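You operate a simulated robot arm through the tools that you are given. There is no shell and no other tool. Be economical: measure what you need, move in short steps, check, and stop when the job is done.

The job below is to be done with a simulated robot arm. You get a single attempt, and the scene is never put back.

JOB
Centre the bar with the fences and press the flower between its two lines.
Fine: sled right in for one stroke, lever up, sled out; fences open again; leave the other bars.
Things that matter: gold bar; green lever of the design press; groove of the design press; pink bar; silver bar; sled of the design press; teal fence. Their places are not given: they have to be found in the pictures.

The check looks at the end state, three seconds after you hand in, the way a careful person would. Anything else that was tipped, shoved, dropped, spilled or broken makes it a failure.

ROBOT AND FRAMES
A 7-joint arm with a two-finger parallel gripper, fixed in place. Base frame: the origin is at the foot of the arm, x ahead of it, y to its left, z up. Readings come in mm, rad, newtons and seconds.
With the tool pointing down near the work surface it reaches from about 120 to 540 mm from the base axis. Its first joint turns from -1.152 to 1.152 rad. Payload 2.4 kg.
The tool frame sits at the grasp point between the pads (the TCP): z along the fingers, y along the line on which they close. The tips reach 30 mm beyond it. The gripper opens to 94 mm. The fingers are 28 mm wide and 10 mm thick; the gripper's body (50 by 96 mm) begins 55 mm behind the TCP.
Orientation is told as [roll, pitch, yaw] about the base's x, y, z axes, in that order, counted from this pose: with the fingers straight down and closing along the base's y, the tool's x points along the base's -x, its y along +y and its z along -z.

CONTROLS
- The arm moves only by the tool play_rows. Its argument "steps" is one flat list of numbers, 7 for each row, row after row: the gripper command, from -1 (fully open) to 1 (shut), values between in proportion, then the shift along the base's x, y, z in mm, then the turn, a rotation vector about the base's x, y, z in degrees. In form: [grip, x, y, z, ax, ay, az, grip, x, y, z, ax, ay, az, ...]. A call has 1 to 20 rows; each row shifts and turns the commanded pose from where the row before left it. Each row takes 0.2 s and may step no farther than 50 mm and 0.15 rad from the row before; otherwise, or with a gripper value out of range, the whole call is refused. A pose out of reach is approached as far as the arm can. The call stops where the force on the tool passes 70 N (or 10 N more than at its start, if that is more) or the arm is blocked; 0.2 s more then pass. The fingers move at their own pace (about 153 mm/s each) and stop on an object; they squeeze with about 42 N. The grip force told is the motor's: it shows also when the fingers shut on nothing. Time passes only in rows, and 0.2 s behind the last, so rows that do not move let the fingers close. It gives the time, the measured TCP pose, the force on the tool (base axes), the opening and the grip force at its end, in the units of the frame above (readings bear some noise), with the torque about the TCP (base axes, N m) and any sound that the robot's microphone picked up.
- Cameras (640 x 400 px; columns grow to the right, rows downward): "scene" is fixed at [43.5, 472.4, 1456.8]; the picture's right is [-0.73, -0.68, 0.00], its down [-0.33, 0.35, -0.88] and it looks along [0.60, -0.64, -0.48] (base axes); focal length 326 px, centre (320, 200). "wrist" rides on the gripper at [76, 14, -102] in the tool frame; the picture's right is [-0.18, 0.98, 0.00], its down [-0.75, -0.14, -0.64] and it looks along [-0.63, -0.12, 0.77] (tool axes); focal length 243 px, centre (320, 200).
- snapshot(camera): a new picture of that camera. No time passes.
- locate(camera, pixels): for up to 12 pixels [column, row] of the newest picture of that camera ("zoom" is the newest enlarged one), the place [x, y, z] in the base frame of the surface seen there, good to about 3 mm. No time passes.
- enlarge(camera, box): a new picture of the part [left, top, right, bottom] of that camera's present view, enlarged. No time passes.
- job_done(): hands the job in; it is judged then, once.

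Go step by step. Measure first, check grasps and placings, and put right what went wrong. The budget is 80 turns and 34 pictures, counting those below and the enlarged ones. Unless the task says otherwise, let go and move clear before handing in, and close with one line.

The tools are called after "Emit:" as a command line: name --argument value ..., lists and objects as JSON in quotes. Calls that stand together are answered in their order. play_rows: Moves the arm, as the interface text tells. Its arguments: {"type":"object","properties":{"steps":{"type":"array","items":{"type":"number"}}},"required":["steps"]} The other tools are called the same way: snapshot (camera) takes a picture; locate (camera, pixels) gives the place of the surface under pixels of a picture; enlarge (camera, box) takes an enlarged picture of a part of a camera's view; job_done () hands the job in.

At the start:

```text
clock: 0.0
tool_pos: [347.3, -100.8, 1293.7]
tcp_rot: [-0.001, -0.001, 0.0]
contact_force: [0.1, -0.6, -0.1]
torque: [-0.02, -0.04, 0.01]
grip_width: 93.8
finger_force: 0.1
```

scene: 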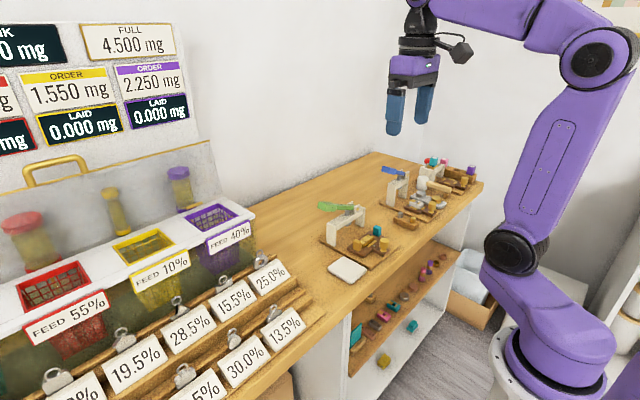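
wrist: 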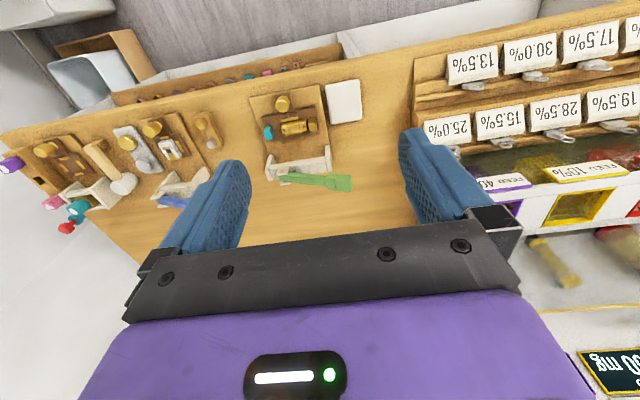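

The scene shows three presses on the bench: one with a green lever (about 345,215), one with a blue lever and one with red. I'll enlarge the bench in both views.

Emit:
enlarge --camera "scene" --box '[310, 150, 490, 280]'

Emit:
enlarge --camera "wrist" --box '[230, 60, 390, 200]'

Emit:
enlarge --camera "wrist" --box '[0, 80, 240, 240]'

```text
3.08 times, centred on (400, 215) of scene
```

zoom: 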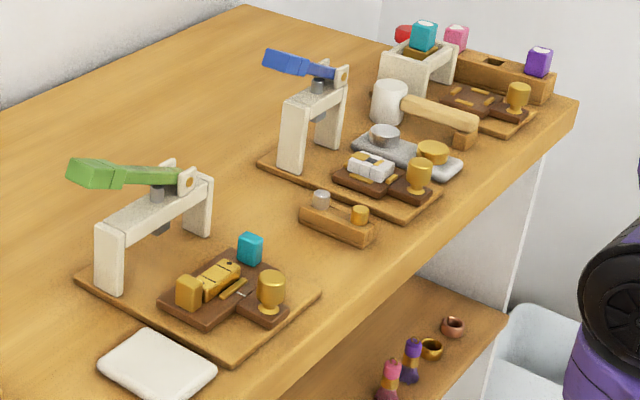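

```text
2.86 times, centred on (310, 130) of wrist
```

zoom: 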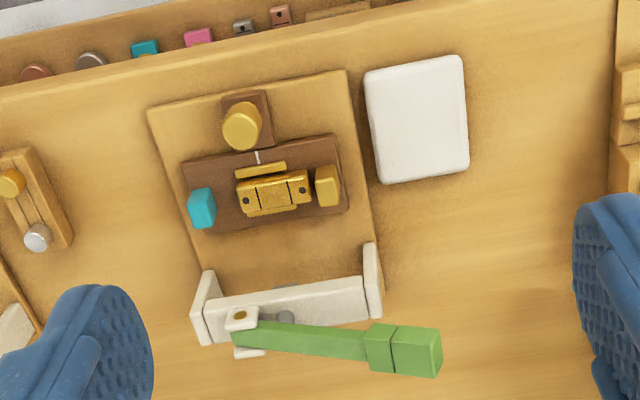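

```text
2.50 times, centred on (120, 160) of wrist
```

zoom: 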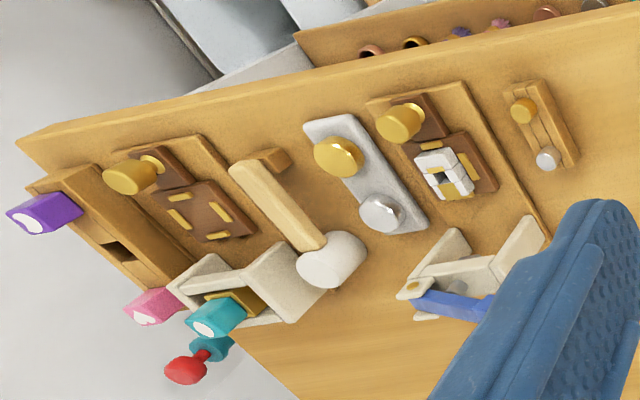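

The design press is the one with the green lever, and its sled carries a gold bar between a teal fence and a gold fence. I'll measure its points.

Emit:
enlarge --camera "scene" --box '[325, 195, 405, 260]'

Emit:
locate --camera "scene" --pixels '[[380, 220], [377, 230], [385, 242], [371, 230], [363, 245], [346, 205], [333, 206], [348, 220], [340, 270], [362, 216], [372, 258], [356, 243]]'

```text
6.15 times, centred on (365, 228) of scene
```

zoom: 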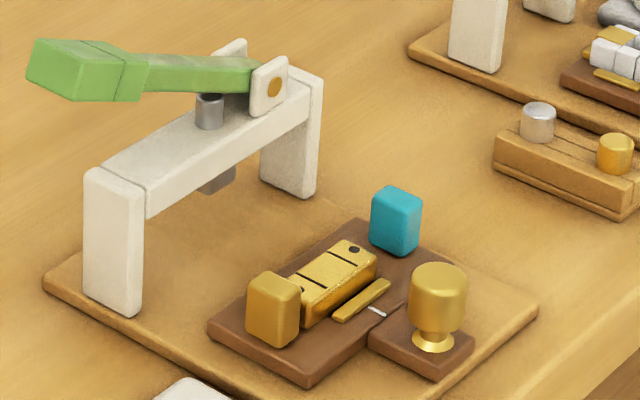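

```text
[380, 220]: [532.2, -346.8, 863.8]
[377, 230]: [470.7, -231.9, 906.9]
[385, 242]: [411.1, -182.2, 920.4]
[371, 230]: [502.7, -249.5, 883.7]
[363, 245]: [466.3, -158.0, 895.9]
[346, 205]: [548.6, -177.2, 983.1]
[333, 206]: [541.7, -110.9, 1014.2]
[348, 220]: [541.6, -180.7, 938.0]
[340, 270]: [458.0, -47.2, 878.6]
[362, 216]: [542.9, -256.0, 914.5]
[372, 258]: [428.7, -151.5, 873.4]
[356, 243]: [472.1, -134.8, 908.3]
```

Next come finer readings from the enlarged view.

Emit:
locate --camera "zoom" --pixels '[[397, 194], [276, 282], [440, 275], [352, 247], [312, 275], [376, 311], [365, 297], [80, 55], [210, 55], [212, 97], [230, 310], [450, 345]]'

Emit:
locate --camera "zoom" --pixels '[[398, 235], [262, 318], [400, 265], [338, 262], [322, 282], [50, 285], [450, 380], [310, 375], [210, 188], [110, 170], [300, 90], [130, 95]]'

```text
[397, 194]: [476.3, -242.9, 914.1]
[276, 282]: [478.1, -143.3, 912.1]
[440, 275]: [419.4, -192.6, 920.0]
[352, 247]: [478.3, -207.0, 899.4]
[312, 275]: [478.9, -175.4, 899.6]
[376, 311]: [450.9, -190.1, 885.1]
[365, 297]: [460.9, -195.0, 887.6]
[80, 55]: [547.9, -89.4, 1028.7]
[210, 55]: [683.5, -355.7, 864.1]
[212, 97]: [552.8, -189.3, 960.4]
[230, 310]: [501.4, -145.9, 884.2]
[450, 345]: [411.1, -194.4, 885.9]
```

```text
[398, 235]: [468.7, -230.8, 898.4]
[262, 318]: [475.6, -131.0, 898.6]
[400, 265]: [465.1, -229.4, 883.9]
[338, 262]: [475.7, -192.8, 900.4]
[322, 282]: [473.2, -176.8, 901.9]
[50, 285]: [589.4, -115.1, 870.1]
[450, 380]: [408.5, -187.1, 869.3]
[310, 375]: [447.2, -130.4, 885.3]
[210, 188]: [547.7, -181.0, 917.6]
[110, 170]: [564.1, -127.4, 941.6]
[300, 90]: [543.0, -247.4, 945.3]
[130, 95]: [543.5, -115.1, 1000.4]
```

The sled slides along x with its knob at (419,-193). The bar lies along y at about (478,-191), the die is at (548,-187) and the lever tip at (548,-89,1029). I'll come down for a closer look.

Emit:
play_rows --steps '[-1, 5, -10, -42, 0, 0, 0, -1, 5, -12, -42, 0, 0, 0, -1, 5, -12, -42, 0, 0, 0, -1, 5, -12, -42, 0, 0, 0, -1, 5, -12, -42, 0, 0, 0, -1, 5, -12, -42, 0, 0, 0, -1, 5, -12, -20, 0, 0, 0]'

Emit:
snapshot --camera "wrist"

```text
clock: 1.6
tool_pos: [384.0, -183.9, 1022.9]
tcp_rot: [-0.001, 0.002, 0.0]
contact_force: [0.3, 0.7, 0.3]
torque: [0.01, 0.01, -0.02]
grip_width: 93.7
finger_force: 0.0
```

```text
27 pictures are left
```

wrist: 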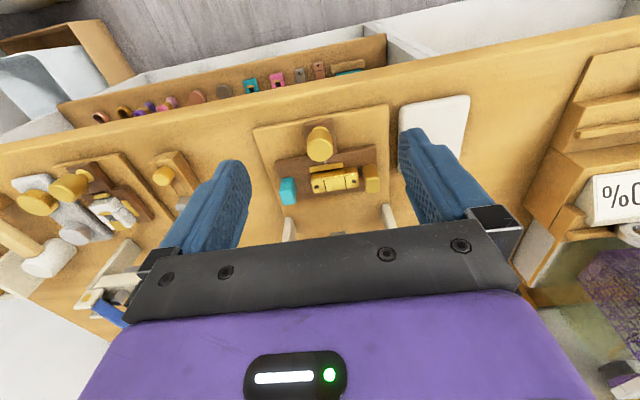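

The wrist view is upside down, with the near side at the top. The sled is at about (325,170), so I'll enlarge it to see the bar's lines and the fence gaps.

Emit:
enlarge --camera "wrist" --box '[250, 105, 410, 215]'

Emit:
locate --camera "zoom" --pixels '[[157, 300], [178, 345], [450, 270], [480, 330], [258, 300], [418, 275], [305, 300], [368, 285], [300, 218], [100, 260], [265, 270], [415, 250]]'

```text
3.64 times, centred on (330, 160) of wrist
```

zoom: 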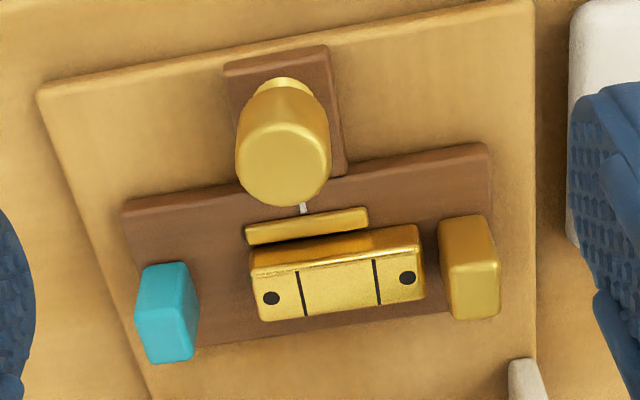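

```text
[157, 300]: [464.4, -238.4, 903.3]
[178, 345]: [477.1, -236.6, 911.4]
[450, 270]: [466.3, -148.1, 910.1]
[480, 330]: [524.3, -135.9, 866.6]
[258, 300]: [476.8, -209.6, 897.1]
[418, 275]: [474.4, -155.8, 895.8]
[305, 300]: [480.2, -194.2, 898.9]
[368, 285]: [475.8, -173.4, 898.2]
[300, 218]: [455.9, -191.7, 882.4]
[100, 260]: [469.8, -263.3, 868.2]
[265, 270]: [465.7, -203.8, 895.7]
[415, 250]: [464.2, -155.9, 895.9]
```

The bar runs from y≈-211 to -155, so its centre (-183) is about 7 mm off the sled mark at y≈-190. The teal fence is at y≈-238 and the gold one at y≈-143, symmetric and probably linked. I'll straddle the teal fence with the fingers, keeping the tips just above the bar top (z≈899).

Emit:
play_rows --steps '[-0.06, 30, -18, -8, 0, 0, 0, -0.06, 30, -18, -8, 0, 0, 0, -0.06, 30, -18, -8, 0, 0, 0, -0.06, 0, 0, -30, 0, 0, 0, -0.06, 0, 0, -16, 0, 0, 0, -0.06, 0, 0, 0, 0, 0, 0]'

Emit:
snapshot --camera "wrist"

```text
clock: 3.0
tool_pos: [472.7, -238.2, 952.4]
tcp_rot: [-0.001, 0.0, 0.0]
contact_force: [-0.5, 0.1, -0.8]
torque: [-0.02, -0.02, -0.01]
grip_width: 49.8
finger_force: 0.0
```

```text
25 pictures are left
```

wrist: 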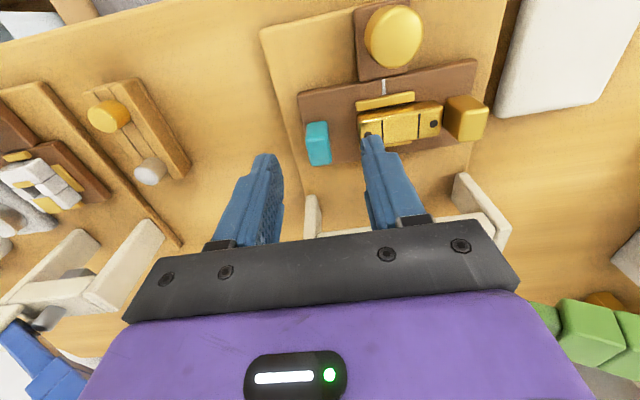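

Emit:
locate --camera "wrist" --pixels '[[309, 157], [330, 157], [320, 157], [320, 128], [465, 130], [365, 130], [440, 115], [318, 162]]'

```text
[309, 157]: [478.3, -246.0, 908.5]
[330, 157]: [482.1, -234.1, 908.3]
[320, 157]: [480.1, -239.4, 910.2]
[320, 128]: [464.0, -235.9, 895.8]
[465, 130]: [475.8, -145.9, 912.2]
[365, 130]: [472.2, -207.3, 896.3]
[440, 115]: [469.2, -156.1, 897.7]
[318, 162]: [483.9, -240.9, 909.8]
```

The teal fence spans y≈-246 to -233, x≈465 to 485, with its top at z≈911. I'll descend so the tips are at z≈902, then close on it.

Emit:
play_rows --steps '[-0.06, 2, -1, -10, 0, 0, 0, -0.06, 0, 0, -10, 0, 0, 0, -0.06, 0, 0, 0, 0, 0, 0]'

Emit:
play_rows --steps '[0.3, 0, 0, 0, 0, 0, 0, 1, 0, 0, 0, 0, 0, 0, 1, 0, 0, 0, 0, 0, 0]'

```text
clock: 3.8
tool_pos: [474.5, -239.4, 932.7]
tcp_rot: [-0.002, 0.0, 0.0]
contact_force: [-0.3, 0.0, 0.4]
torque: [0.03, 0.0, 0.01]
grip_width: 49.8
finger_force: 0.0
```

```text
clock: 4.6
tool_pos: [474.2, -238.4, 933.1]
tcp_rot: [0.0, -0.001, 0.001]
contact_force: [0.2, 0.1, -1.7]
torque: [0.0, -0.01, 0.02]
grip_width: 15.1
finger_force: 45.0
```

The teal fence is gripped, 15.1 mm wide. I'll slide it +y in small steps and watch the force.

Emit:
play_rows --steps '[1, 0, 3, 0, 0, 0, 0, 1, 0, 3, 0, 0, 0, 0, 1, 0, 2, 0, 0, 0, 0, 1, 0, 0, 0, 0, 0, 0]'

Emit:
enlarge --camera "scene" --box '[325, 195, 405, 260]'

```text
clock: 5.6
tool_pos: [474.5, -230.6, 933.1]
tcp_rot: [-0.001, -0.001, 0.002]
contact_force: [3.6, -0.7, -7.8]
torque: [-0.02, -0.25, 0.02]
grip_width: 15.4
finger_force: 45.6
```

```text
6.15 times, centred on (365, 228) of scene
```

zoom: 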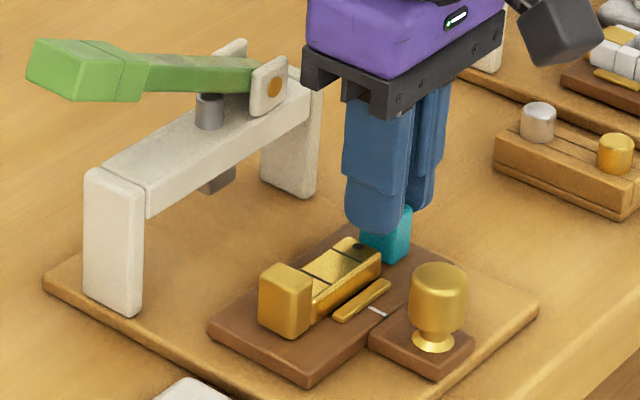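

The fences are linked, since the gold one moved in too. I'll keep going in 1 mm steps until the bar is clamped.

Emit:
play_rows --steps '[1, 0, 1.5, 0, 0, 0, 0, 1, 0, 1.5, 0, 0, 0, 0, 1, 0, 0, 0, 0, 0, 0]'

Emit:
play_rows --steps '[1, 0, 1, 0, 0, 0, 0, 1, 0, 0, 0, 0, 0, 0]'

Emit:
play_rows --steps '[1, 0, 1, 0, 0, 0, 0, 1, 0, 0, 0, 0, 0, 0]'

```text
clock: 6.4
tool_pos: [474.3, -227.1, 932.8]
tcp_rot: [0.001, -0.002, 0.0]
contact_force: [0.1, -1.1, -4.6]
torque: [-0.02, 0.11, -0.04]
grip_width: 15.2
finger_force: 44.9
```

```text
clock: 7.0
tool_pos: [474.1, -225.8, 932.9]
tcp_rot: [0.001, 0.0, 0.0]
contact_force: [0.8, 0.2, -2.1]
torque: [0.01, 0.18, -0.03]
grip_width: 15.2
finger_force: 45.1
```

```text
clock: 7.6
tool_pos: [475.2, -226.1, 932.6]
tcp_rot: [-0.002, -0.001, 0.0]
contact_force: [2.9, -3.3, -4.5]
torque: [-0.11, 0.26, 0.06]
grip_width: 15.2
finger_force: 45.4
```

Emit:
play_rows --steps '[1, 0, 1, 0, 0, 0, 0, 1, 0, 0, 0, 0, 0, 0]'

Emit:
enlarge --camera "wrist" --box '[280, 60, 480, 200]'

```text
clock: 8.2
tool_pos: [474.5, -226.2, 933.0]
tcp_rot: [-0.001, -0.001, -0.002]
contact_force: [2.7, -10.9, -5.9]
torque: [-0.31, 0.06, 0.09]
grip_width: 15.4
finger_force: 45.0
```

```text
2.86 times, centred on (380, 130) of wrist
```

zoom: 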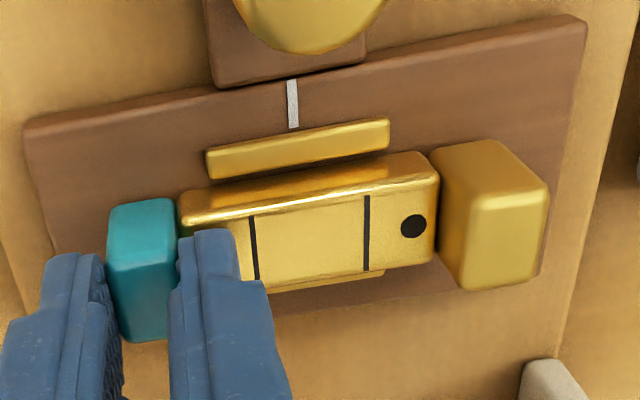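

Clamped at a force of about 11 N: the bar touches both fences and its lines lie symmetric about the white mark. I'll let go of the fence (leaving it closed), rise, and check the bar has stayed centred.

Emit:
play_rows --steps '[0.3, 0, -1, 0, 0, 0, 0, 0.1, 0, 0, 0, 0, 0, 0, 0.1, 0, 0, 20, 0, 0, 0, 0.1, -20, 10, 40, 0, 0, 0, 0.1, -40, 10, 10, 0, 0, 0, 0.1, 0, 0, 0, 0, 0, 0]'

Emit:
enlarge --camera "wrist" --box '[260, 80, 460, 220]'

```text
clock: 9.6
tool_pos: [413.2, -205.0, 1004.0]
tcp_rot: [-0.001, -0.001, 0.002]
contact_force: [-0.4, 0.8, 1.4]
torque: [0.02, -0.03, -0.01]
grip_width: 42.0
finger_force: 0.0
```

```text
2.86 times, centred on (360, 150) of wrist
```

zoom: 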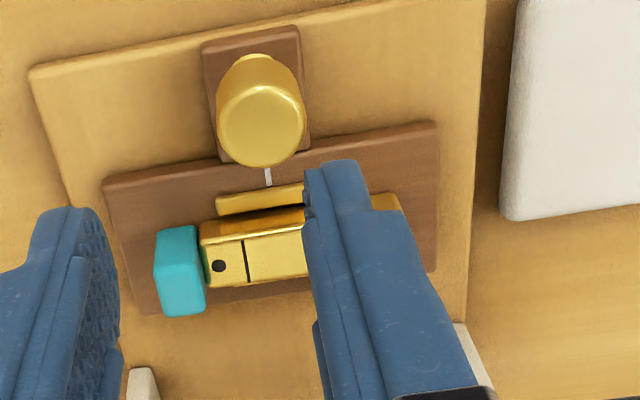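

The fences have stayed closed. I'll locate the knob and the mark, then grip the knob.

Emit:
locate --camera "zoom" --pixels '[[219, 115], [303, 115], [262, 90], [260, 125], [262, 162], [267, 178], [245, 262], [218, 266]]'

```text
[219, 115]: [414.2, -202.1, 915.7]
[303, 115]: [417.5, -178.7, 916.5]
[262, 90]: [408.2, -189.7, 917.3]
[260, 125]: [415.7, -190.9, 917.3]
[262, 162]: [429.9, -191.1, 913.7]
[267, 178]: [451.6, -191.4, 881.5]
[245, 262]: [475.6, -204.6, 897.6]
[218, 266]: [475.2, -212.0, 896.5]
```

The knob centre is at about (418,-190.5), with its top at z≈917. I'll descend over it and grip.

Emit:
play_rows --steps '[-0.2, 5, 14.5, 0, 0, 0, 0, -0.2, 0, 0, -40, 0, 0, 0, -0.2, 0, 0, -26, 0, 0, 0, -0.2, 0, 0, -10, 0, 0, 0, 0.3, 0, 0, 0, 0, 0, 0, 1, 0, 0, 0, 0, 0, 0, 1, 0, 0, 0, 0, 0, 0]'

```text
clock: 11.2
tool_pos: [419.7, -189.6, 927.1]
tcp_rot: [0.0, 0.001, 0.002]
contact_force: [0.7, 7.4, -2.7]
torque: [0.24, -0.33, 0.04]
grip_width: 24.9
finger_force: 44.9
```

The knob is held. I'll shift 0.8 mm in y to relieve the side load, then slide the sled in.

Emit:
play_rows --steps '[1, 0, 0.8, 0, 0, 0, 0, 1, 10, 0, 0, 0, 0, 0, 1, 10, 0, 0, 0, 0, 0, 1, 0, 0, 0, 0, 0, 0]'

```text
clock: 12.2
tool_pos: [440.4, -190.3, 926.1]
tcp_rot: [-0.001, 0.001, -0.002]
contact_force: [-1.0, 1.9, -6.5]
torque: [0.05, 0.63, -0.04]
grip_width: 25.1
finger_force: 44.9
```

Emit:
play_rows --steps '[1, 10, 0, 0, 0, 0, 0, 1, 10, 0, 0, 0, 0, 0, 1, 10, 0, 0, 0, 0, 0, 1, 8, 0, 0, 0, 0, 0, 1, 0, 0, 0, 0, 0, 0]'

Emit:
enlarge --camera "scene" --box '[325, 195, 405, 260]'

```text
clock: 13.4
tool_pos: [478.2, -190.3, 927.0]
tcp_rot: [0.0, 0.002, 0.0]
contact_force: [-0.5, -2.2, -2.5]
torque: [-0.02, 0.07, -0.07]
grip_width: 25.2
finger_force: 45.2
```

```text
6.15 times, centred on (365, 228) of scene
```

zoom: 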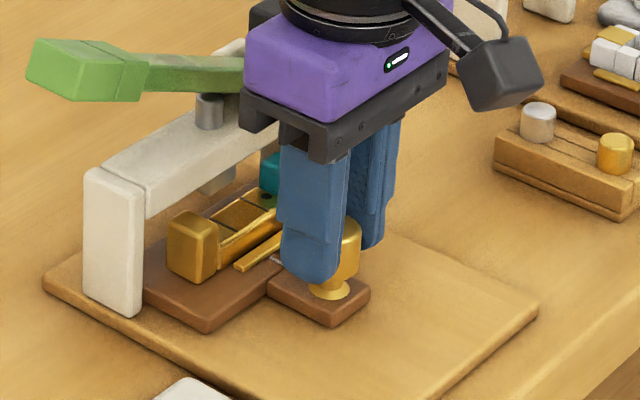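

The sled is sliding freely. I'll continue in small steps to the stop.

Emit:
play_rows --steps '[1, 4, 0, 0, 0, 0, 0, 1, 4, 0, 0, 0, 0, 0, 1, 2, 0, 0, 0, 0, 0, 1, 0, 0, 0, 0, 0, 0]'

Emit:
play_rows --steps '[1, 2, 0, 0, 0, 0, 0, 1, 2, 0, 0, 0, 0, 0, 1, 0, 0, 0, 0, 0, 0]'

```text
clock: 14.4
tool_pos: [488.3, -190.1, 927.0]
tcp_rot: [0.0, 0.001, 0.0]
contact_force: [0.5, -4.0, -3.0]
torque: [-0.13, -0.09, 0.03]
grip_width: 25.1
finger_force: 44.7
```

```text
clock: 15.2
tool_pos: [491.9, -190.1, 926.9]
tcp_rot: [0.0, 0.001, 0.0]
contact_force: [-1.0, -4.0, 1.4]
torque: [-0.11, 0.15, 0.03]
grip_width: 25.0
finger_force: 44.7
```

Emit:
play_rows --steps '[1, 2, 0, 0, 0, 0, 0, 1, 0, 0, 0, 0, 0, 0]'

Emit:
play_rows --steps '[1, 2, 0, 0, 0, 0, 0, 1, 0, 0, 0, 0, 0, 0]'

Emit:
play_rows --steps '[1, 2, 0, 0, 0, 0, 0, 1, 0, 0, 0, 0, 0, 0]'

Emit:
enlarge --camera "scene" --box '[325, 195, 405, 260]'

```text
clock: 15.8
tool_pos: [493.2, -189.1, 927.7]
tcp_rot: [0.001, -0.003, -0.001]
contact_force: [-0.5, -4.9, 4.9]
torque: [-0.12, 0.15, 0.01]
grip_width: 25.3
finger_force: 45.0
```

```text
clock: 16.4
tool_pos: [494.9, -190.2, 926.4]
tcp_rot: [0.001, -0.002, 0.001]
contact_force: [1.1, -4.1, 5.1]
torque: [-0.15, 0.0, 0.0]
grip_width: 24.8
finger_force: 45.2
```

```text
clock: 17.0
tool_pos: [497.9, -190.1, 927.5]
tcp_rot: [0.0, 0.002, 0.0]
contact_force: [1.2, -2.4, 5.1]
torque: [-0.09, -0.19, 0.0]
grip_width: 25.5
finger_force: 45.0
```

```text
6.15 times, centred on (365, 228) of scene
```

zoom: 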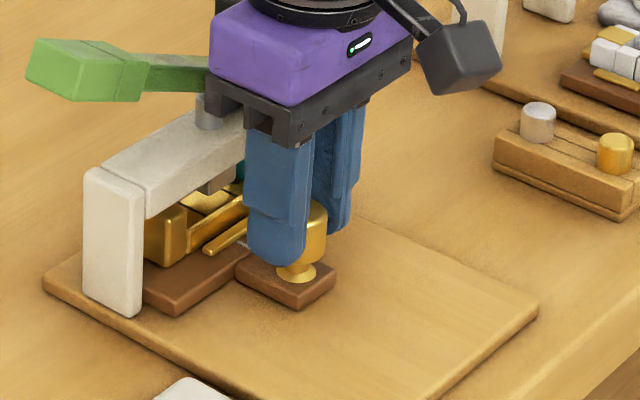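

No stop yet at a knob x of about 498. I'll go on carefully.

Emit:
play_rows --steps '[1, 2, 0, 0, 0, 0, 0, 1, 0, 0, 0, 0, 0, 0]'

Emit:
play_rows --steps '[1, 2, 0, 0, 0, 0, 0, 1, 0, 0, 0, 0, 0, 0]'

```text
clock: 17.6
tool_pos: [499.8, -189.4, 926.7]
tcp_rot: [0.0, -0.001, 0.0]
contact_force: [0.5, -3.8, 0.7]
torque: [-0.15, -0.41, 0.0]
grip_width: 24.8
finger_force: 45.7
```

```text
clock: 18.2
tool_pos: [498.7, -190.1, 927.1]
tcp_rot: [0.003, 0.006, 0.001]
contact_force: [-11.6, -1.9, 10.6]
torque: [-0.01, 0.43, -0.05]
grip_width: 25.0
finger_force: 44.6
```

Emit:
play_rows --steps '[1, 1, 0, 0, 0, 0, 0, 1, 0, 0, 0, 0, 0, 0]'

Emit:
enlarge --camera "scene" --box '[325, 195, 405, 260]'

Emit:
snapshot --camera "wrist"

```text
clock: 18.8
tool_pos: [500.2, -189.9, 926.3]
tcp_rot: [0.001, 0.009, -0.002]
contact_force: [-25.0, -1.3, 19.0]
torque: [-0.11, 0.35, 0.01]
grip_width: 25.1
finger_force: 44.6
```

```text
6.15 times, centred on (365, 228) of scene
```

zoom: 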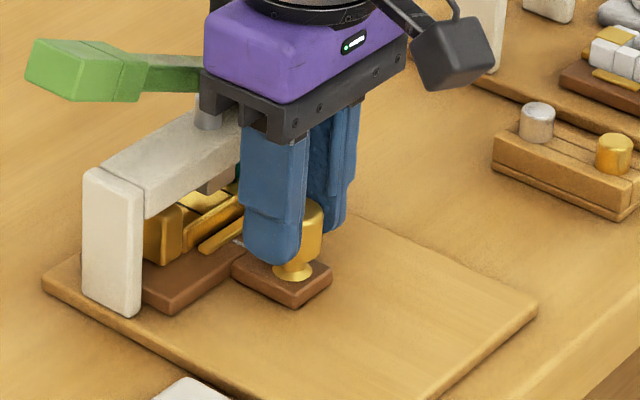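

```text
18 pictures are left
```

wrist: 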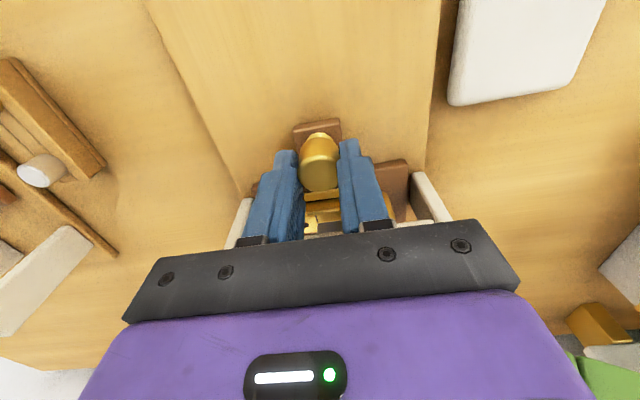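

The torque is small, so the contact is at knob height: the sled is on its end stop. I'll release the knob, rise back and away, then measure the lever.

Emit:
play_rows --steps '[0.3, -2, 0, 0, 0, 0, 0, -0.1, 0, 0, 0, 0, 0, 0, -0.1, 0, 0, 20, 0, 0, 0, -0.1, -30, 0, 30, 0, 0, 0, -0.1, -40, 20, 30, 0, 0, 0, -0.1, -30, 40, 20, 0, 0, 0, -0.1, -20, 40, 20, 0, 0, 0, -0.1, 0, 30, 30, 0, 0, 0]'

Emit:
enlarge --camera "scene" --box '[325, 195, 405, 260]'

Emit:
locate --camera "zoom" --pixels '[[40, 45], [65, 95], [80, 45], [120, 58], [110, 92], [140, 60], [200, 62], [200, 85], [275, 88], [60, 60], [100, 75], [30, 75]]'

```text
refused: row 5 steps farther than a row can; nothing moved
```

```text
6.15 times, centred on (365, 228) of scene
```

zoom: 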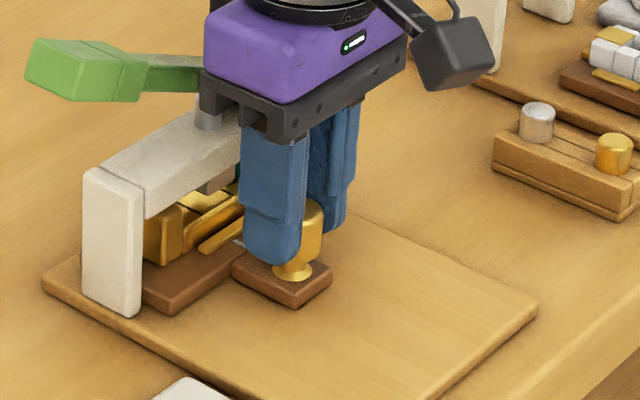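

```text
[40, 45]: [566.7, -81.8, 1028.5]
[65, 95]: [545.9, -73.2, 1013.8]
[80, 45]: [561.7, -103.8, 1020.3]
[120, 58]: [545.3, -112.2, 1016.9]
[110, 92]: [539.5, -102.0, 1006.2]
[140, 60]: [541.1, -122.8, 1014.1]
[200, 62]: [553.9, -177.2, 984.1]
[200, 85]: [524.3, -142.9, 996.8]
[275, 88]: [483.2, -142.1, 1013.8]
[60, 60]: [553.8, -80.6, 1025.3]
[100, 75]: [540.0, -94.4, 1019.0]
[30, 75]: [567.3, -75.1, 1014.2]
```

The lever handle block spans x≈540-567, y≈-112 to -73, with its top at z≈1017-1028. One row was too long, so I'll retry with shorter steps.

Emit:
play_rows --steps '[0.3, -2, 0, 0, 0, 0, 0, -0.1, 0, 0, 0, 0, 0, 0, -0.1, 0, 0, 20, 0, 0, 0, -0.1, -30, 0, 30, 0, 0, 0, -0.1, -30, 10, 30, 0, 0, 0, -0.1, -20, 30, 30, 0, 0, 0, 0.5, 0, 40, 25, 0, 0, 0, 1, 0, 20, 20, 0, 0, 0]'

Emit:
snapshot --camera "wrist"

Emit:
enlarge --camera "scene" --box '[325, 195, 405, 260]'

```text
clock: 20.6
tool_pos: [419.1, -89.8, 1082.7]
tcp_rot: [0.0, -0.001, 0.0]
contact_force: [0.1, 0.6, -0.8]
torque: [0.01, 0.02, -0.01]
grip_width: 0.0
finger_force: 33.4
```

```text
16 pictures are left
```

wrist: 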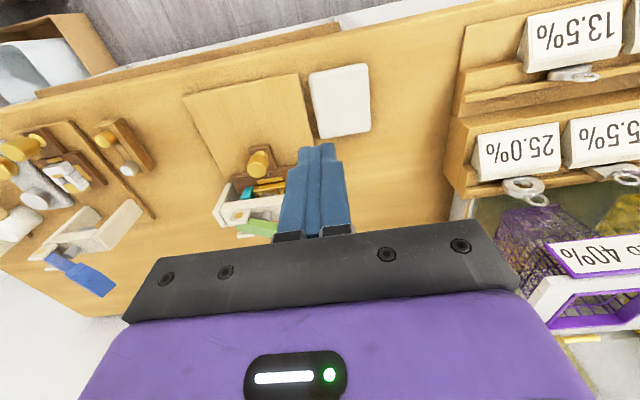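

```text
6.15 times, centred on (365, 228) of scene
```

zoom: 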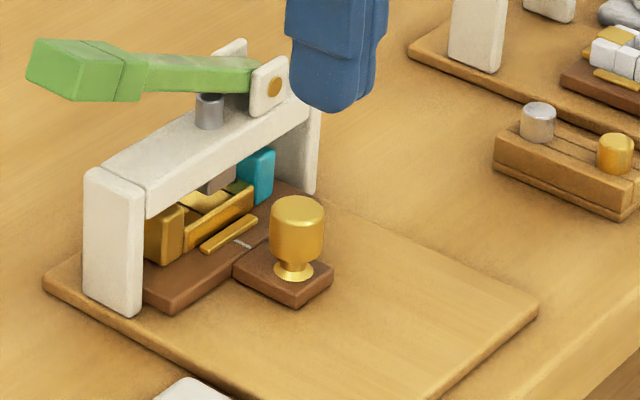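

The sled sits fully in and the fences still hold the bar. Next I'll move the shut fingers above the lever handle.

Emit:
play_rows --steps '[1, 40, 0, 0, 0, 0, 0, 1, 40, 0, 0, 0, 0, 0, 1, 30, 0, 0, 0, 0, 0, 1, 16, 0, 0, 0, 0, 0, 1, 0, 0, 0, 0, 0, 0]'

Emit:
enlarge --camera "scene" --box '[305, 175, 405, 257]'

```text
clock: 21.8
tool_pos: [545.0, -90.0, 1081.6]
tcp_rot: [0.0, 0.0, -0.001]
contact_force: [-0.1, 0.3, 0.3]
torque: [0.01, 0.0, 0.02]
grip_width: 0.3
finger_force: 33.2
```

```text
4.88 times, centred on (355, 216) of scene
```

zoom: 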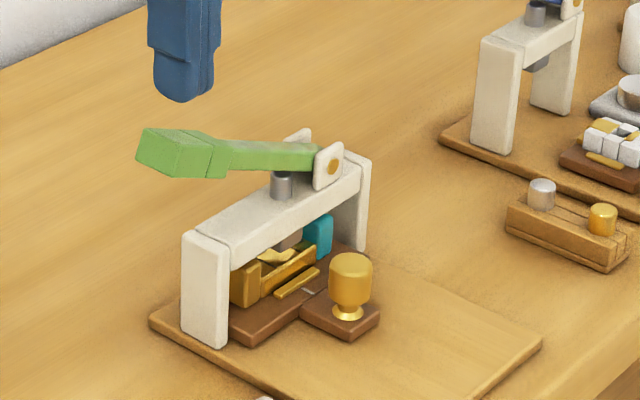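

The arm reaches. I'll press down step by step, watching force and sound.

Emit:
play_rows --steps '[1, 5, 0, -10, 0, 0, 0, 1, 0, 0, -10, 0, 0, 0, 1, 0, 0, -5, 0, 0, 0, 1, 0, 0, -5, 0, 0, 0, 1, 0, 0, 0, 0, 0, 0]'

Emit:
play_rows --steps '[1, 0, 0, -5, 0, 0, 0, 1, 0, 0, -5, 0, 0, 0, 1, 0, 0, -5, 0, 0, 0, 1, 0, 0, 0, 0, 0, 0]'

```text
clock: 23.0
tool_pos: [551.3, -90.0, 1052.5]
tcp_rot: [0.0, 0.0, 0.001]
contact_force: [-0.1, -0.6, -0.5]
torque: [0.02, -0.03, 0.01]
grip_width: 0.0
finger_force: 33.0
```

```text
clock: 24.0
tool_pos: [551.3, -90.3, 1035.9]
tcp_rot: [0.001, 0.001, -0.001]
contact_force: [-0.1, 0.0, 0.2]
torque: [0.03, -0.01, -0.03]
grip_width: 0.1
finger_force: 33.2
```

There's no force with the tips at z≈1006. I'll check the picture.

Emit:
enlarge --camera "scene" --box '[305, 175, 405, 257]'

```text
4.88 times, centred on (355, 216) of scene
```

zoom: 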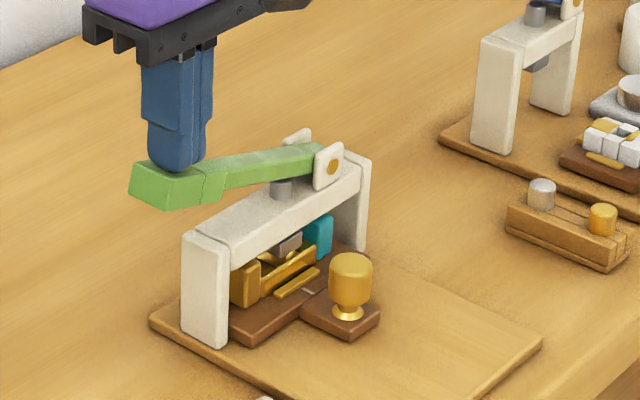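

The lever is moving down under the fingers with almost no force, and the die is lowering. I'll keep pressing until the force rises.

Emit:
play_rows --steps '[1, 0, 0, -4, 0, 0, 0, 1, 0, 0, -4, 0, 0, 0, 1, 0, 0, -4, 0, 0, 0, 1, 0, 0, 0, 0, 0, 0]'

Emit:
play_rows --steps '[1, 0, 0, -3, 0, 0, 0, 1, 0, 0, -3, 0, 0, 0, 1, 0, 0, 0, 0, 0, 0]'

```text
clock: 25.0
tool_pos: [550.2, -89.0, 1024.0]
tcp_rot: [-0.001, 0.0, 0.001]
contact_force: [1.4, 1.0, 0.1]
torque: [-0.02, -0.02, 0.02]
grip_width: 0.0
finger_force: 33.0
```

```text
clock: 25.8
tool_pos: [551.8, -90.4, 1019.5]
tcp_rot: [0.001, -0.001, 0.0]
contact_force: [0.0, 0.9, 1.0]
torque: [0.03, 0.0, 0.0]
grip_width: 0.0
finger_force: 32.8
```

Emit:
play_rows --steps '[1, 0, 0, -3, 0, 0, 0, 1, 0, 0, -2, 0, 0, 0, 1, 0, 0, 0, 0, 0, 0]'

Emit:
play_rows --steps '[1, 0, 0, -3, 0, 0, 0, 1, 0, 0, -2, 0, 0, 0, 1, 0, 0, 0, 0, 0, 0]'

```text
clock: 26.6
tool_pos: [551.3, -91.1, 1012.8]
tcp_rot: [0.0, -0.001, 0.001]
contact_force: [1.0, 0.0, 0.4]
torque: [-0.01, -0.04, 0.01]
grip_width: 0.0
finger_force: 32.8
```

```text
clock: 27.4
tool_pos: [551.7, -90.3, 1009.3]
tcp_rot: [0.0, 0.0, 0.0]
contact_force: [0.2, 0.3, 1.2]
torque: [0.0, 0.04, 0.0]
grip_width: 0.0
finger_force: 32.9
```

Emit:
enlarge --camera "scene" --box '[305, 175, 405, 257]'

```text
4.88 times, centred on (355, 216) of scene
```

zoom: 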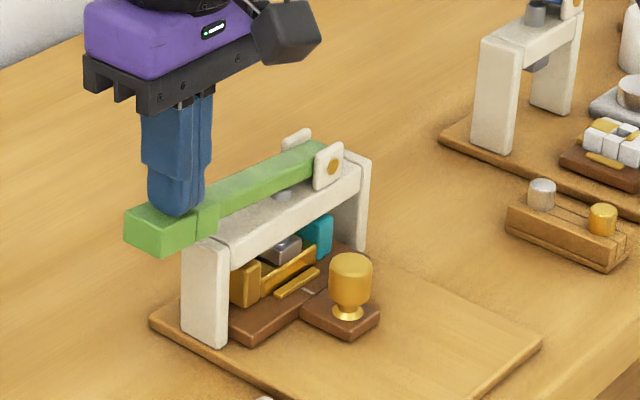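

The die is nearly on the bar. I'll continue in small steps.

Emit:
play_rows --steps '[1, 0, 0, -2, 0, 0, 0, 1, 0, 0, -2, 0, 0, 0, 1, 0, 0, 0, 0, 0, 0]'

Emit:
play_rows --steps '[1, 0, 0, -2, 0, 0, 0, 1, 0, 0, -2, 0, 0, 0, 1, 0, 0, 0, 0, 0, 0]'

```text
clock: 28.2
tool_pos: [551.4, -89.4, 1005.7]
tcp_rot: [0.0, -0.002, 0.001]
contact_force: [0.1, 1.5, 3.8]
torque: [0.1, -0.01, -0.02]
grip_width: 0.1
finger_force: 32.5
```

```text
clock: 29.0
tool_pos: [550.8, -88.7, 1001.6]
tcp_rot: [-0.001, -0.002, 0.0]
contact_force: [0.7, 3.8, 10.4]
torque: [0.22, 0.02, 0.0]
grip_width: 0.2
finger_force: 32.9
```

The force is rising (10 N), so the die is now on the bar. I'll press on firmly.

Emit:
play_rows --steps '[1, 0, 0, -2, 0, 0, 0, 1, 0, 0, 0, 0, 0, 0]'

Emit:
play_rows --steps '[1, 0, 0, -2, 0, 0, 0, 1, 0, 0, 0, 0, 0, 0]'

```text
clock: 29.6
tool_pos: [551.7, -90.9, 1000.2]
tcp_rot: [-0.001, -0.002, -0.001]
contact_force: [0.1, 4.0, 18.1]
torque: [0.23, 0.05, -0.06]
grip_width: 0.1
finger_force: 32.8
```

```text
clock: 30.2
tool_pos: [551.0, -90.6, 999.4]
tcp_rot: [-0.001, -0.002, -0.002]
contact_force: [-4.7, 6.3, 37.0]
torque: [0.38, 0.34, -0.07]
grip_width: 0.1
finger_force: 33.2
```

Emit:
play_rows --steps '[1, 0, 0, -1.5, 0, 0, 0, 1, 0, 0, 0, 0, 0, 0]'

Emit:
enlarge --camera "scene" --box '[325, 195, 405, 260]'

```text
clock: 30.8
tool_pos: [552.0, -88.8, 998.4]
tcp_rot: [-0.002, -0.006, 0.0]
contact_force: [-8.9, 8.0, 45.6]
torque: [0.41, 0.64, -0.1]
grip_width: 0.0
finger_force: 33.3
```

```text
6.15 times, centred on (365, 228) of scene
```

zoom: 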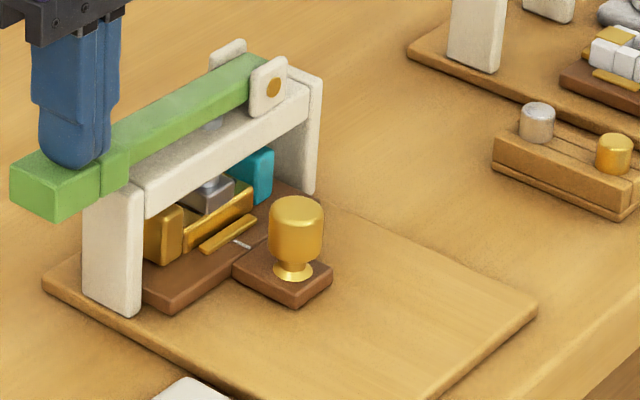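

45 N and nearly no motion. I'll push a bit more so the stroke is certain, staying under the limit.

Emit:
play_rows --steps '[1, 0, 0, -1.5, 0, 0, 0, 1, 0, 0, 0, 0, 0, 0, 1, 0, 0, 0, 0, 0, 0]'

```text
clock: 31.6
tool_pos: [551.7, -90.4, 997.2]
tcp_rot: [-0.001, -0.008, -0.001]
contact_force: [-11.9, 7.7, 56.6]
torque: [0.46, 0.82, 0.0]
grip_width: 0.2
finger_force: 33.3
```

Emit:
play_rows --steps '[1, 0, 0, -1.5, 0, 0, 0, 1, 0, 0, 0, 0, 0, 0, 1, 0, 0, 0, 0, 0, 0]'

```text
clock: 32.4
tool_pos: [551.8, -90.1, 998.2]
tcp_rot: [-0.002, -0.008, 0.0]
contact_force: [-16.5, 8.5, 66.2]
torque: [0.46, 1.08, -0.09]
grip_width: 0.0
finger_force: 32.4
```

Hard stop at 66 N, so the stroke is made. I'll rise gradually and see whether the lever follows.

Emit:
play_rows --steps '[1, 0, 0, 4, 0, 0, 0, 1, 0, 0, 6, 0, 0, 0, 1, 0, 0, 10, 0, 0, 0, 1, 0, 0, 10, 0, 0, 0, 1, 0, 0, 15, 0, 0, 0, 1, 0, 0, 15, 0, 0, 0, 1, 0, 0, 20, 0, 0, 0, 1, 0, 0, 20, 0, 0, 0]'

Emit:
enlarge --camera "scene" --box '[325, 195, 405, 260]'

```text
clock: 34.2
tool_pos: [551.3, -89.0, 1091.0]
tcp_rot: [0.0, 0.001, 0.0]
contact_force: [-0.2, 0.3, 0.2]
torque: [0.01, -0.03, 0.03]
grip_width: 0.0
finger_force: 32.6
```

```text
6.15 times, centred on (365, 228) of scene
```

zoom: 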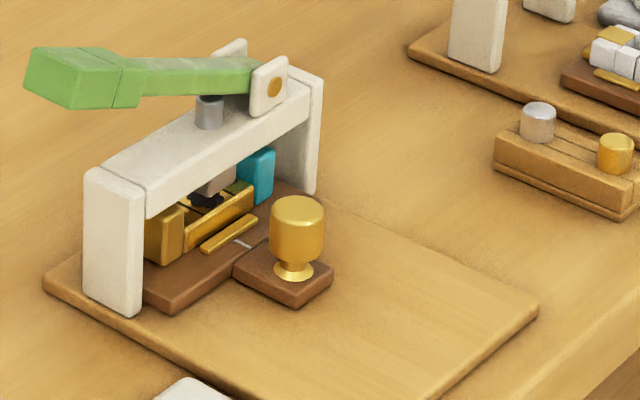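

The lever sprang back up and the dark imprint is visible on the bar. I'll go back around to the knob at about (499,-190).

Emit:
play_rows --steps '[1, -45, 0, 0, 0, 0, 0, 1, -45, 0, 0, 0, 0, 0, 0.5, -40, 0, 0, 0, 0, 0, 0, 10, -35, -30, 0, 0, 0, -0.1, 10, -35, -30, 0, 0, 0, -0.1, 0, -31, -30, 0, 0, 0, -0.1, 27, 0, -27, 0, 0, 0, -0.1, 30, 0, -27, 0, 0, 0, -0.1, 0, 0, 0, 0, 0, 0]'

Emit:
snapshot --camera "wrist"

Emit:
locate --camera "wrist" --pixels '[[320, 160], [305, 160], [335, 160]]'

```text
clock: 36.2
tool_pos: [498.6, -191.1, 947.9]
tcp_rot: [0.001, -0.001, 0.0]
contact_force: [-0.4, -0.5, 0.5]
torque: [-0.01, 0.02, -0.01]
grip_width: 51.6
finger_force: 0.0
```

```text
9 pictures are left
```

wrist: 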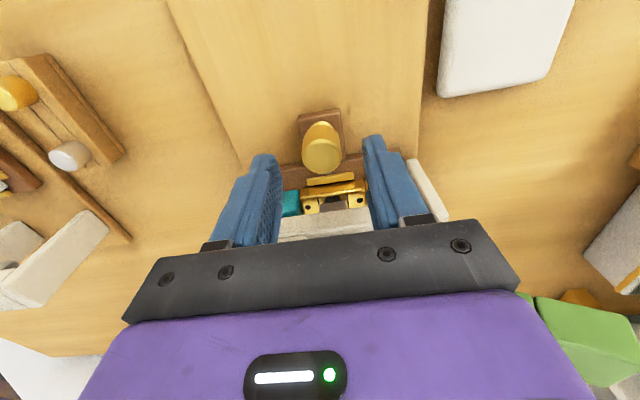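

```text
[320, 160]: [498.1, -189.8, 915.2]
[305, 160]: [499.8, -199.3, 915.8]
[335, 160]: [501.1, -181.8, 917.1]
```

The knob sits between the fingers at (498,-190). I'll descend, grip it and pull the sled out by 80 mm.

Emit:
play_rows --steps '[-0.1, 0, 0.8, -20, 0, 0, 0, 0.3, 0, 0, 0, 0, 0, 0, 1, 0, 0, 0, 0, 0, 0, 1, 0, 0, 0, 0, 0, 0]'

Emit:
play_rows --steps '[1, -10, 0, 0, 0, 0, 0, 1, -10, 0, 0, 0, 0, 0, 1, -10, 0, 0, 0, 0, 0, 1, -10, 0, 0, 0, 0, 0, 1, -10, 0, 0, 0, 0, 0, 1, -10, 0, 0, 0, 0, 0, 1, -10, 0, 0, 0, 0, 0, 1, -6, 0, 0, 0, 0, 0, 1, 0, 0, 0, 0, 0, 0]'

```text
clock: 37.2
tool_pos: [497.8, -189.9, 928.0]
tcp_rot: [0.0, 0.0, 0.0]
contact_force: [0.4, -1.1, -2.8]
torque: [-0.03, -0.09, 0.02]
grip_width: 24.7
finger_force: 45.1
```

```text
clock: 39.2
tool_pos: [421.3, -190.2, 928.1]
tcp_rot: [0.002, 0.003, 0.0]
contact_force: [-0.7, 2.8, -20.2]
torque: [0.08, -0.13, -0.02]
grip_width: 25.0
finger_force: 44.5
```

Emit:
play_rows --steps '[1, -1.5, 0, -0.8, 0, 0, 0, 1, -1, 0, 0, 0, 0, 0, 1, 0, 0, 0, 0, 0, 0]'

Emit:
play_rows --steps '[1, -1, 0, 0, 0, 0, 0, 1, 0, 0, 0, 0, 0, 0]'

```text
clock: 40.0
tool_pos: [420.8, -190.3, 927.5]
tcp_rot: [0.001, 0.001, 0.0]
contact_force: [-0.9, 5.2, 4.0]
torque: [0.19, 0.82, 0.03]
grip_width: 25.0
finger_force: 45.2
```

```text
clock: 40.6
tool_pos: [419.9, -189.4, 929.6]
tcp_rot: [0.0, -0.001, 0.0]
contact_force: [-0.1, 6.7, 8.4]
torque: [0.21, -0.05, 0.02]
grip_width: 25.1
finger_force: 45.7
```

Emit:
play_rows --steps '[1, -1, 0, 0, 0, 0, 0, 1, 0, 0, 0, 0, 0, 0]'

Emit:
play_rows --steps '[1, -1, 0, 0, 0, 0, 0, 1, 0, 0, 0, 0, 0, 0]'

```text
clock: 41.2
tool_pos: [418.5, -190.1, 928.1]
tcp_rot: [-0.001, -0.002, 0.0]
contact_force: [-1.9, 8.2, 15.7]
torque: [0.23, -0.29, -0.01]
grip_width: 25.0
finger_force: 44.3
```

```text
clock: 41.8
tool_pos: [416.9, -190.8, 928.2]
tcp_rot: [0.0, 0.0, 0.0]
contact_force: [2.7, 8.4, 22.1]
torque: [0.32, 0.16, -0.02]
grip_width: 24.9
finger_force: 44.9
```

The sled is back at its starting place. I'll release and rise, then look.

Emit:
play_rows --steps '[1, 0, 0, 0.8, 0, 0, 0, 0.3, 0, 0, 0, 0, 0, 0, -0.1, 0, 0, 0, 0, 0, 0, -0.1, 0, 0, 30, 0, 0, 0, -0.1, 0, -10, 45, 0, 0, 0, -0.1, 0, -25, 0, 0, 0, 0]'

Emit:
snapshot --camera "wrist"

Emit:
enlarge --camera "scene" --box '[325, 195, 405, 260]'

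Emit:
locate --camera "wrist" --pixels '[[325, 145], [340, 150], [375, 110]]'

```text
clock: 43.2
tool_pos: [416.8, -225.5, 1004.3]
tcp_rot: [-0.002, -0.001, 0.0]
contact_force: [0.4, 0.6, 0.8]
torque: [0.01, -0.03, 0.01]
grip_width: 51.6
finger_force: 0.1
```

```text
8 pictures are left
```

wrist: 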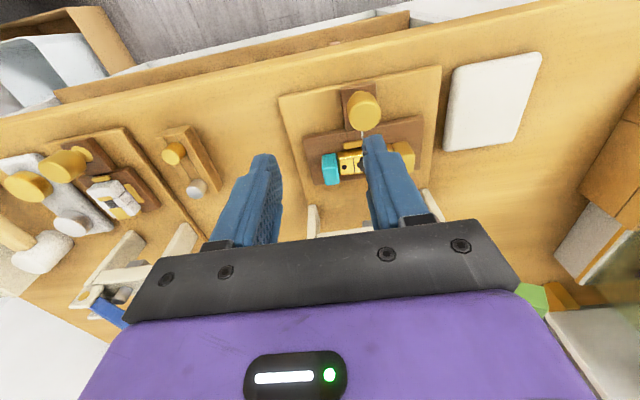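

```text
6.15 times, centred on (365, 228) of scene
```

zoom: 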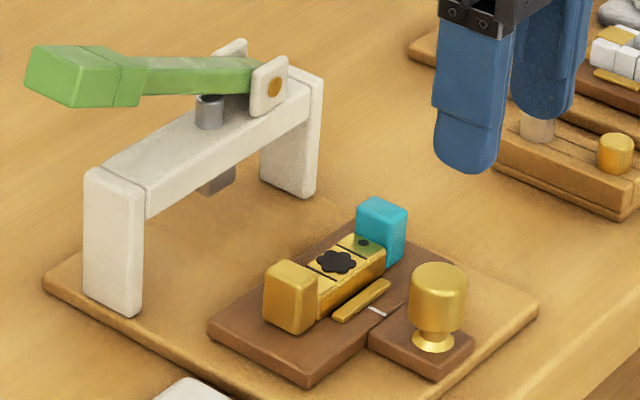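

```text
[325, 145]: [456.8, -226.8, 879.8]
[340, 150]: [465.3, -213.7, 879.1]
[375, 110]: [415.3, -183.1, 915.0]
```

The flower sits between the two lines and the sled is back out. Next I'll grip the teal fence at y≈-226 and open it by 12 mm.

Emit:
play_rows --steps '[-0.06, 29, 0, -15, 0, 0, 0, -0.06, 29, -0.5, -15, 0, 0, 0, -0.06, 0, 0, -26, 0, 0, 0, -0.06, 0, 0, -15, 0, 0, 0, -0.06, 0, 0, 0, 0, 0, 0, 0.3, 0, 0, 0, 0, 0, 0, 1, 0, 0, 0, 0, 0, 0, 1, 0, 0, 0, 0, 0, 0]'

Emit:
play_rows --steps '[1, 0, -3, 0, 0, 0, 0, 1, 0, -3, 0, 0, 0, 0, 1, 0, -3, 0, 0, 0, 0, 1, 0, -2, 0, 0, 0, 0, 1, 0, 0, 0, 0, 0, 0]'

```text
clock: 45.0
tool_pos: [473.8, -227.1, 933.0]
tcp_rot: [-0.001, 0.0, -0.001]
contact_force: [0.9, -0.6, -3.6]
torque: [-0.02, -0.22, -0.01]
grip_width: 15.5
finger_force: 45.1
```

```text
clock: 46.2
tool_pos: [475.5, -235.8, 933.1]
tcp_rot: [0.0, 0.0, 0.001]
contact_force: [0.1, 0.5, 3.3]
torque: [0.04, 0.49, 0.03]
grip_width: 15.2
finger_force: 44.9
```

The fence is sliding open. I'll go a little farther, to its original place or the stop at y≈-239.

Emit:
play_rows --steps '[1, 0, -1.5, 0, 0, 0, 0, 1, 0, -1, 0, 0, 0, 0, 1, 0, 0, 0, 0, 0, 0]'

Emit:
play_rows --steps '[1, 0, -1, 0, 0, 0, 0, 1, 0, 0, 0, 0, 0, 0]'

```text
clock: 47.0
tool_pos: [475.2, -239.1, 932.1]
tcp_rot: [0.0, 0.0, 0.0]
contact_force: [-0.9, 2.5, 6.2]
torque: [0.05, 0.07, -0.05]
grip_width: 15.1
finger_force: 44.6
```

```text
clock: 47.6
tool_pos: [475.2, -238.9, 933.6]
tcp_rot: [0.0, 0.0, 0.0]
contact_force: [-0.7, 8.5, 16.4]
torque: [0.22, 0.13, -0.09]
grip_width: 15.6
finger_force: 45.3
```

The fence is at its open stop, where it started. I'll release, rise and retreat, then check.

Emit:
play_rows --steps '[1, 0, 0.8, 0, 0, 0, 0, 0.3, 0, 0, 0, 0, 0, 0, 0, 0, 0, 0, 0, 0, 0, 0, 0, 0, 30, 0, 0, 0, 0, -20, 0, 40, 0, 0, 0, 0, -40, 0, 25, 0, 0, 0, 0, -40, 0, 25, 0, 0, 0, 0, 0, 0, 40, 0, 0, 0, 0, 0, 0, 0, 0, 0, 0]'

Emit:
enlarge --camera "scene" --box '[325, 195, 405, 260]'

Emit:
locate --camera "zoom" --pixels '[[60, 62], [80, 52], [120, 65], [338, 262], [397, 196]]'

```text
clock: 49.6
tool_pos: [374.9, -239.4, 1092.6]
tcp_rot: [0.001, 0.0, 0.0]
contact_force: [0.7, -0.1, -0.1]
torque: [0.04, -0.05, -0.04]
grip_width: 46.9
finger_force: 0.1
```

```text
6.15 times, centred on (365, 228) of scene
```

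zoom: 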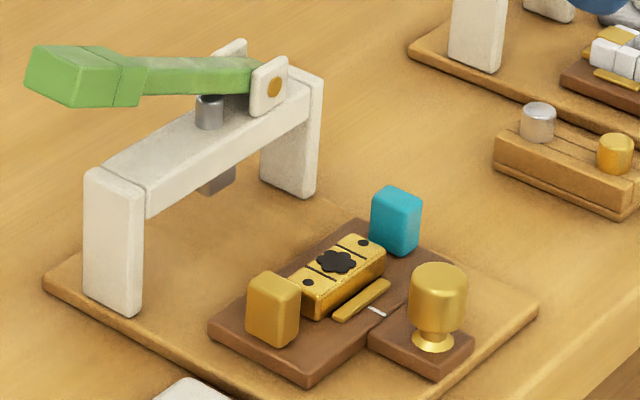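

```text
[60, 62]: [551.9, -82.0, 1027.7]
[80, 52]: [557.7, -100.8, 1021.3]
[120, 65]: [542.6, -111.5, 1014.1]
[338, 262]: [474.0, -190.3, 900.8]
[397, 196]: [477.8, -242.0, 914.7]
```

The flower is centred between the lines, the fences are back in their original open positions, the sled is out, the lever is up, and the arm is clear. I'll hand it in.

Emit:
job_done

```text
The job is handed in.
```

The gold bar was centred with the fences and got its flower between the two lines in one stroke. The sled is out, the fences are open and the other bars were not touched. The lever sprang back up by itself and rests about 1° below where it started.
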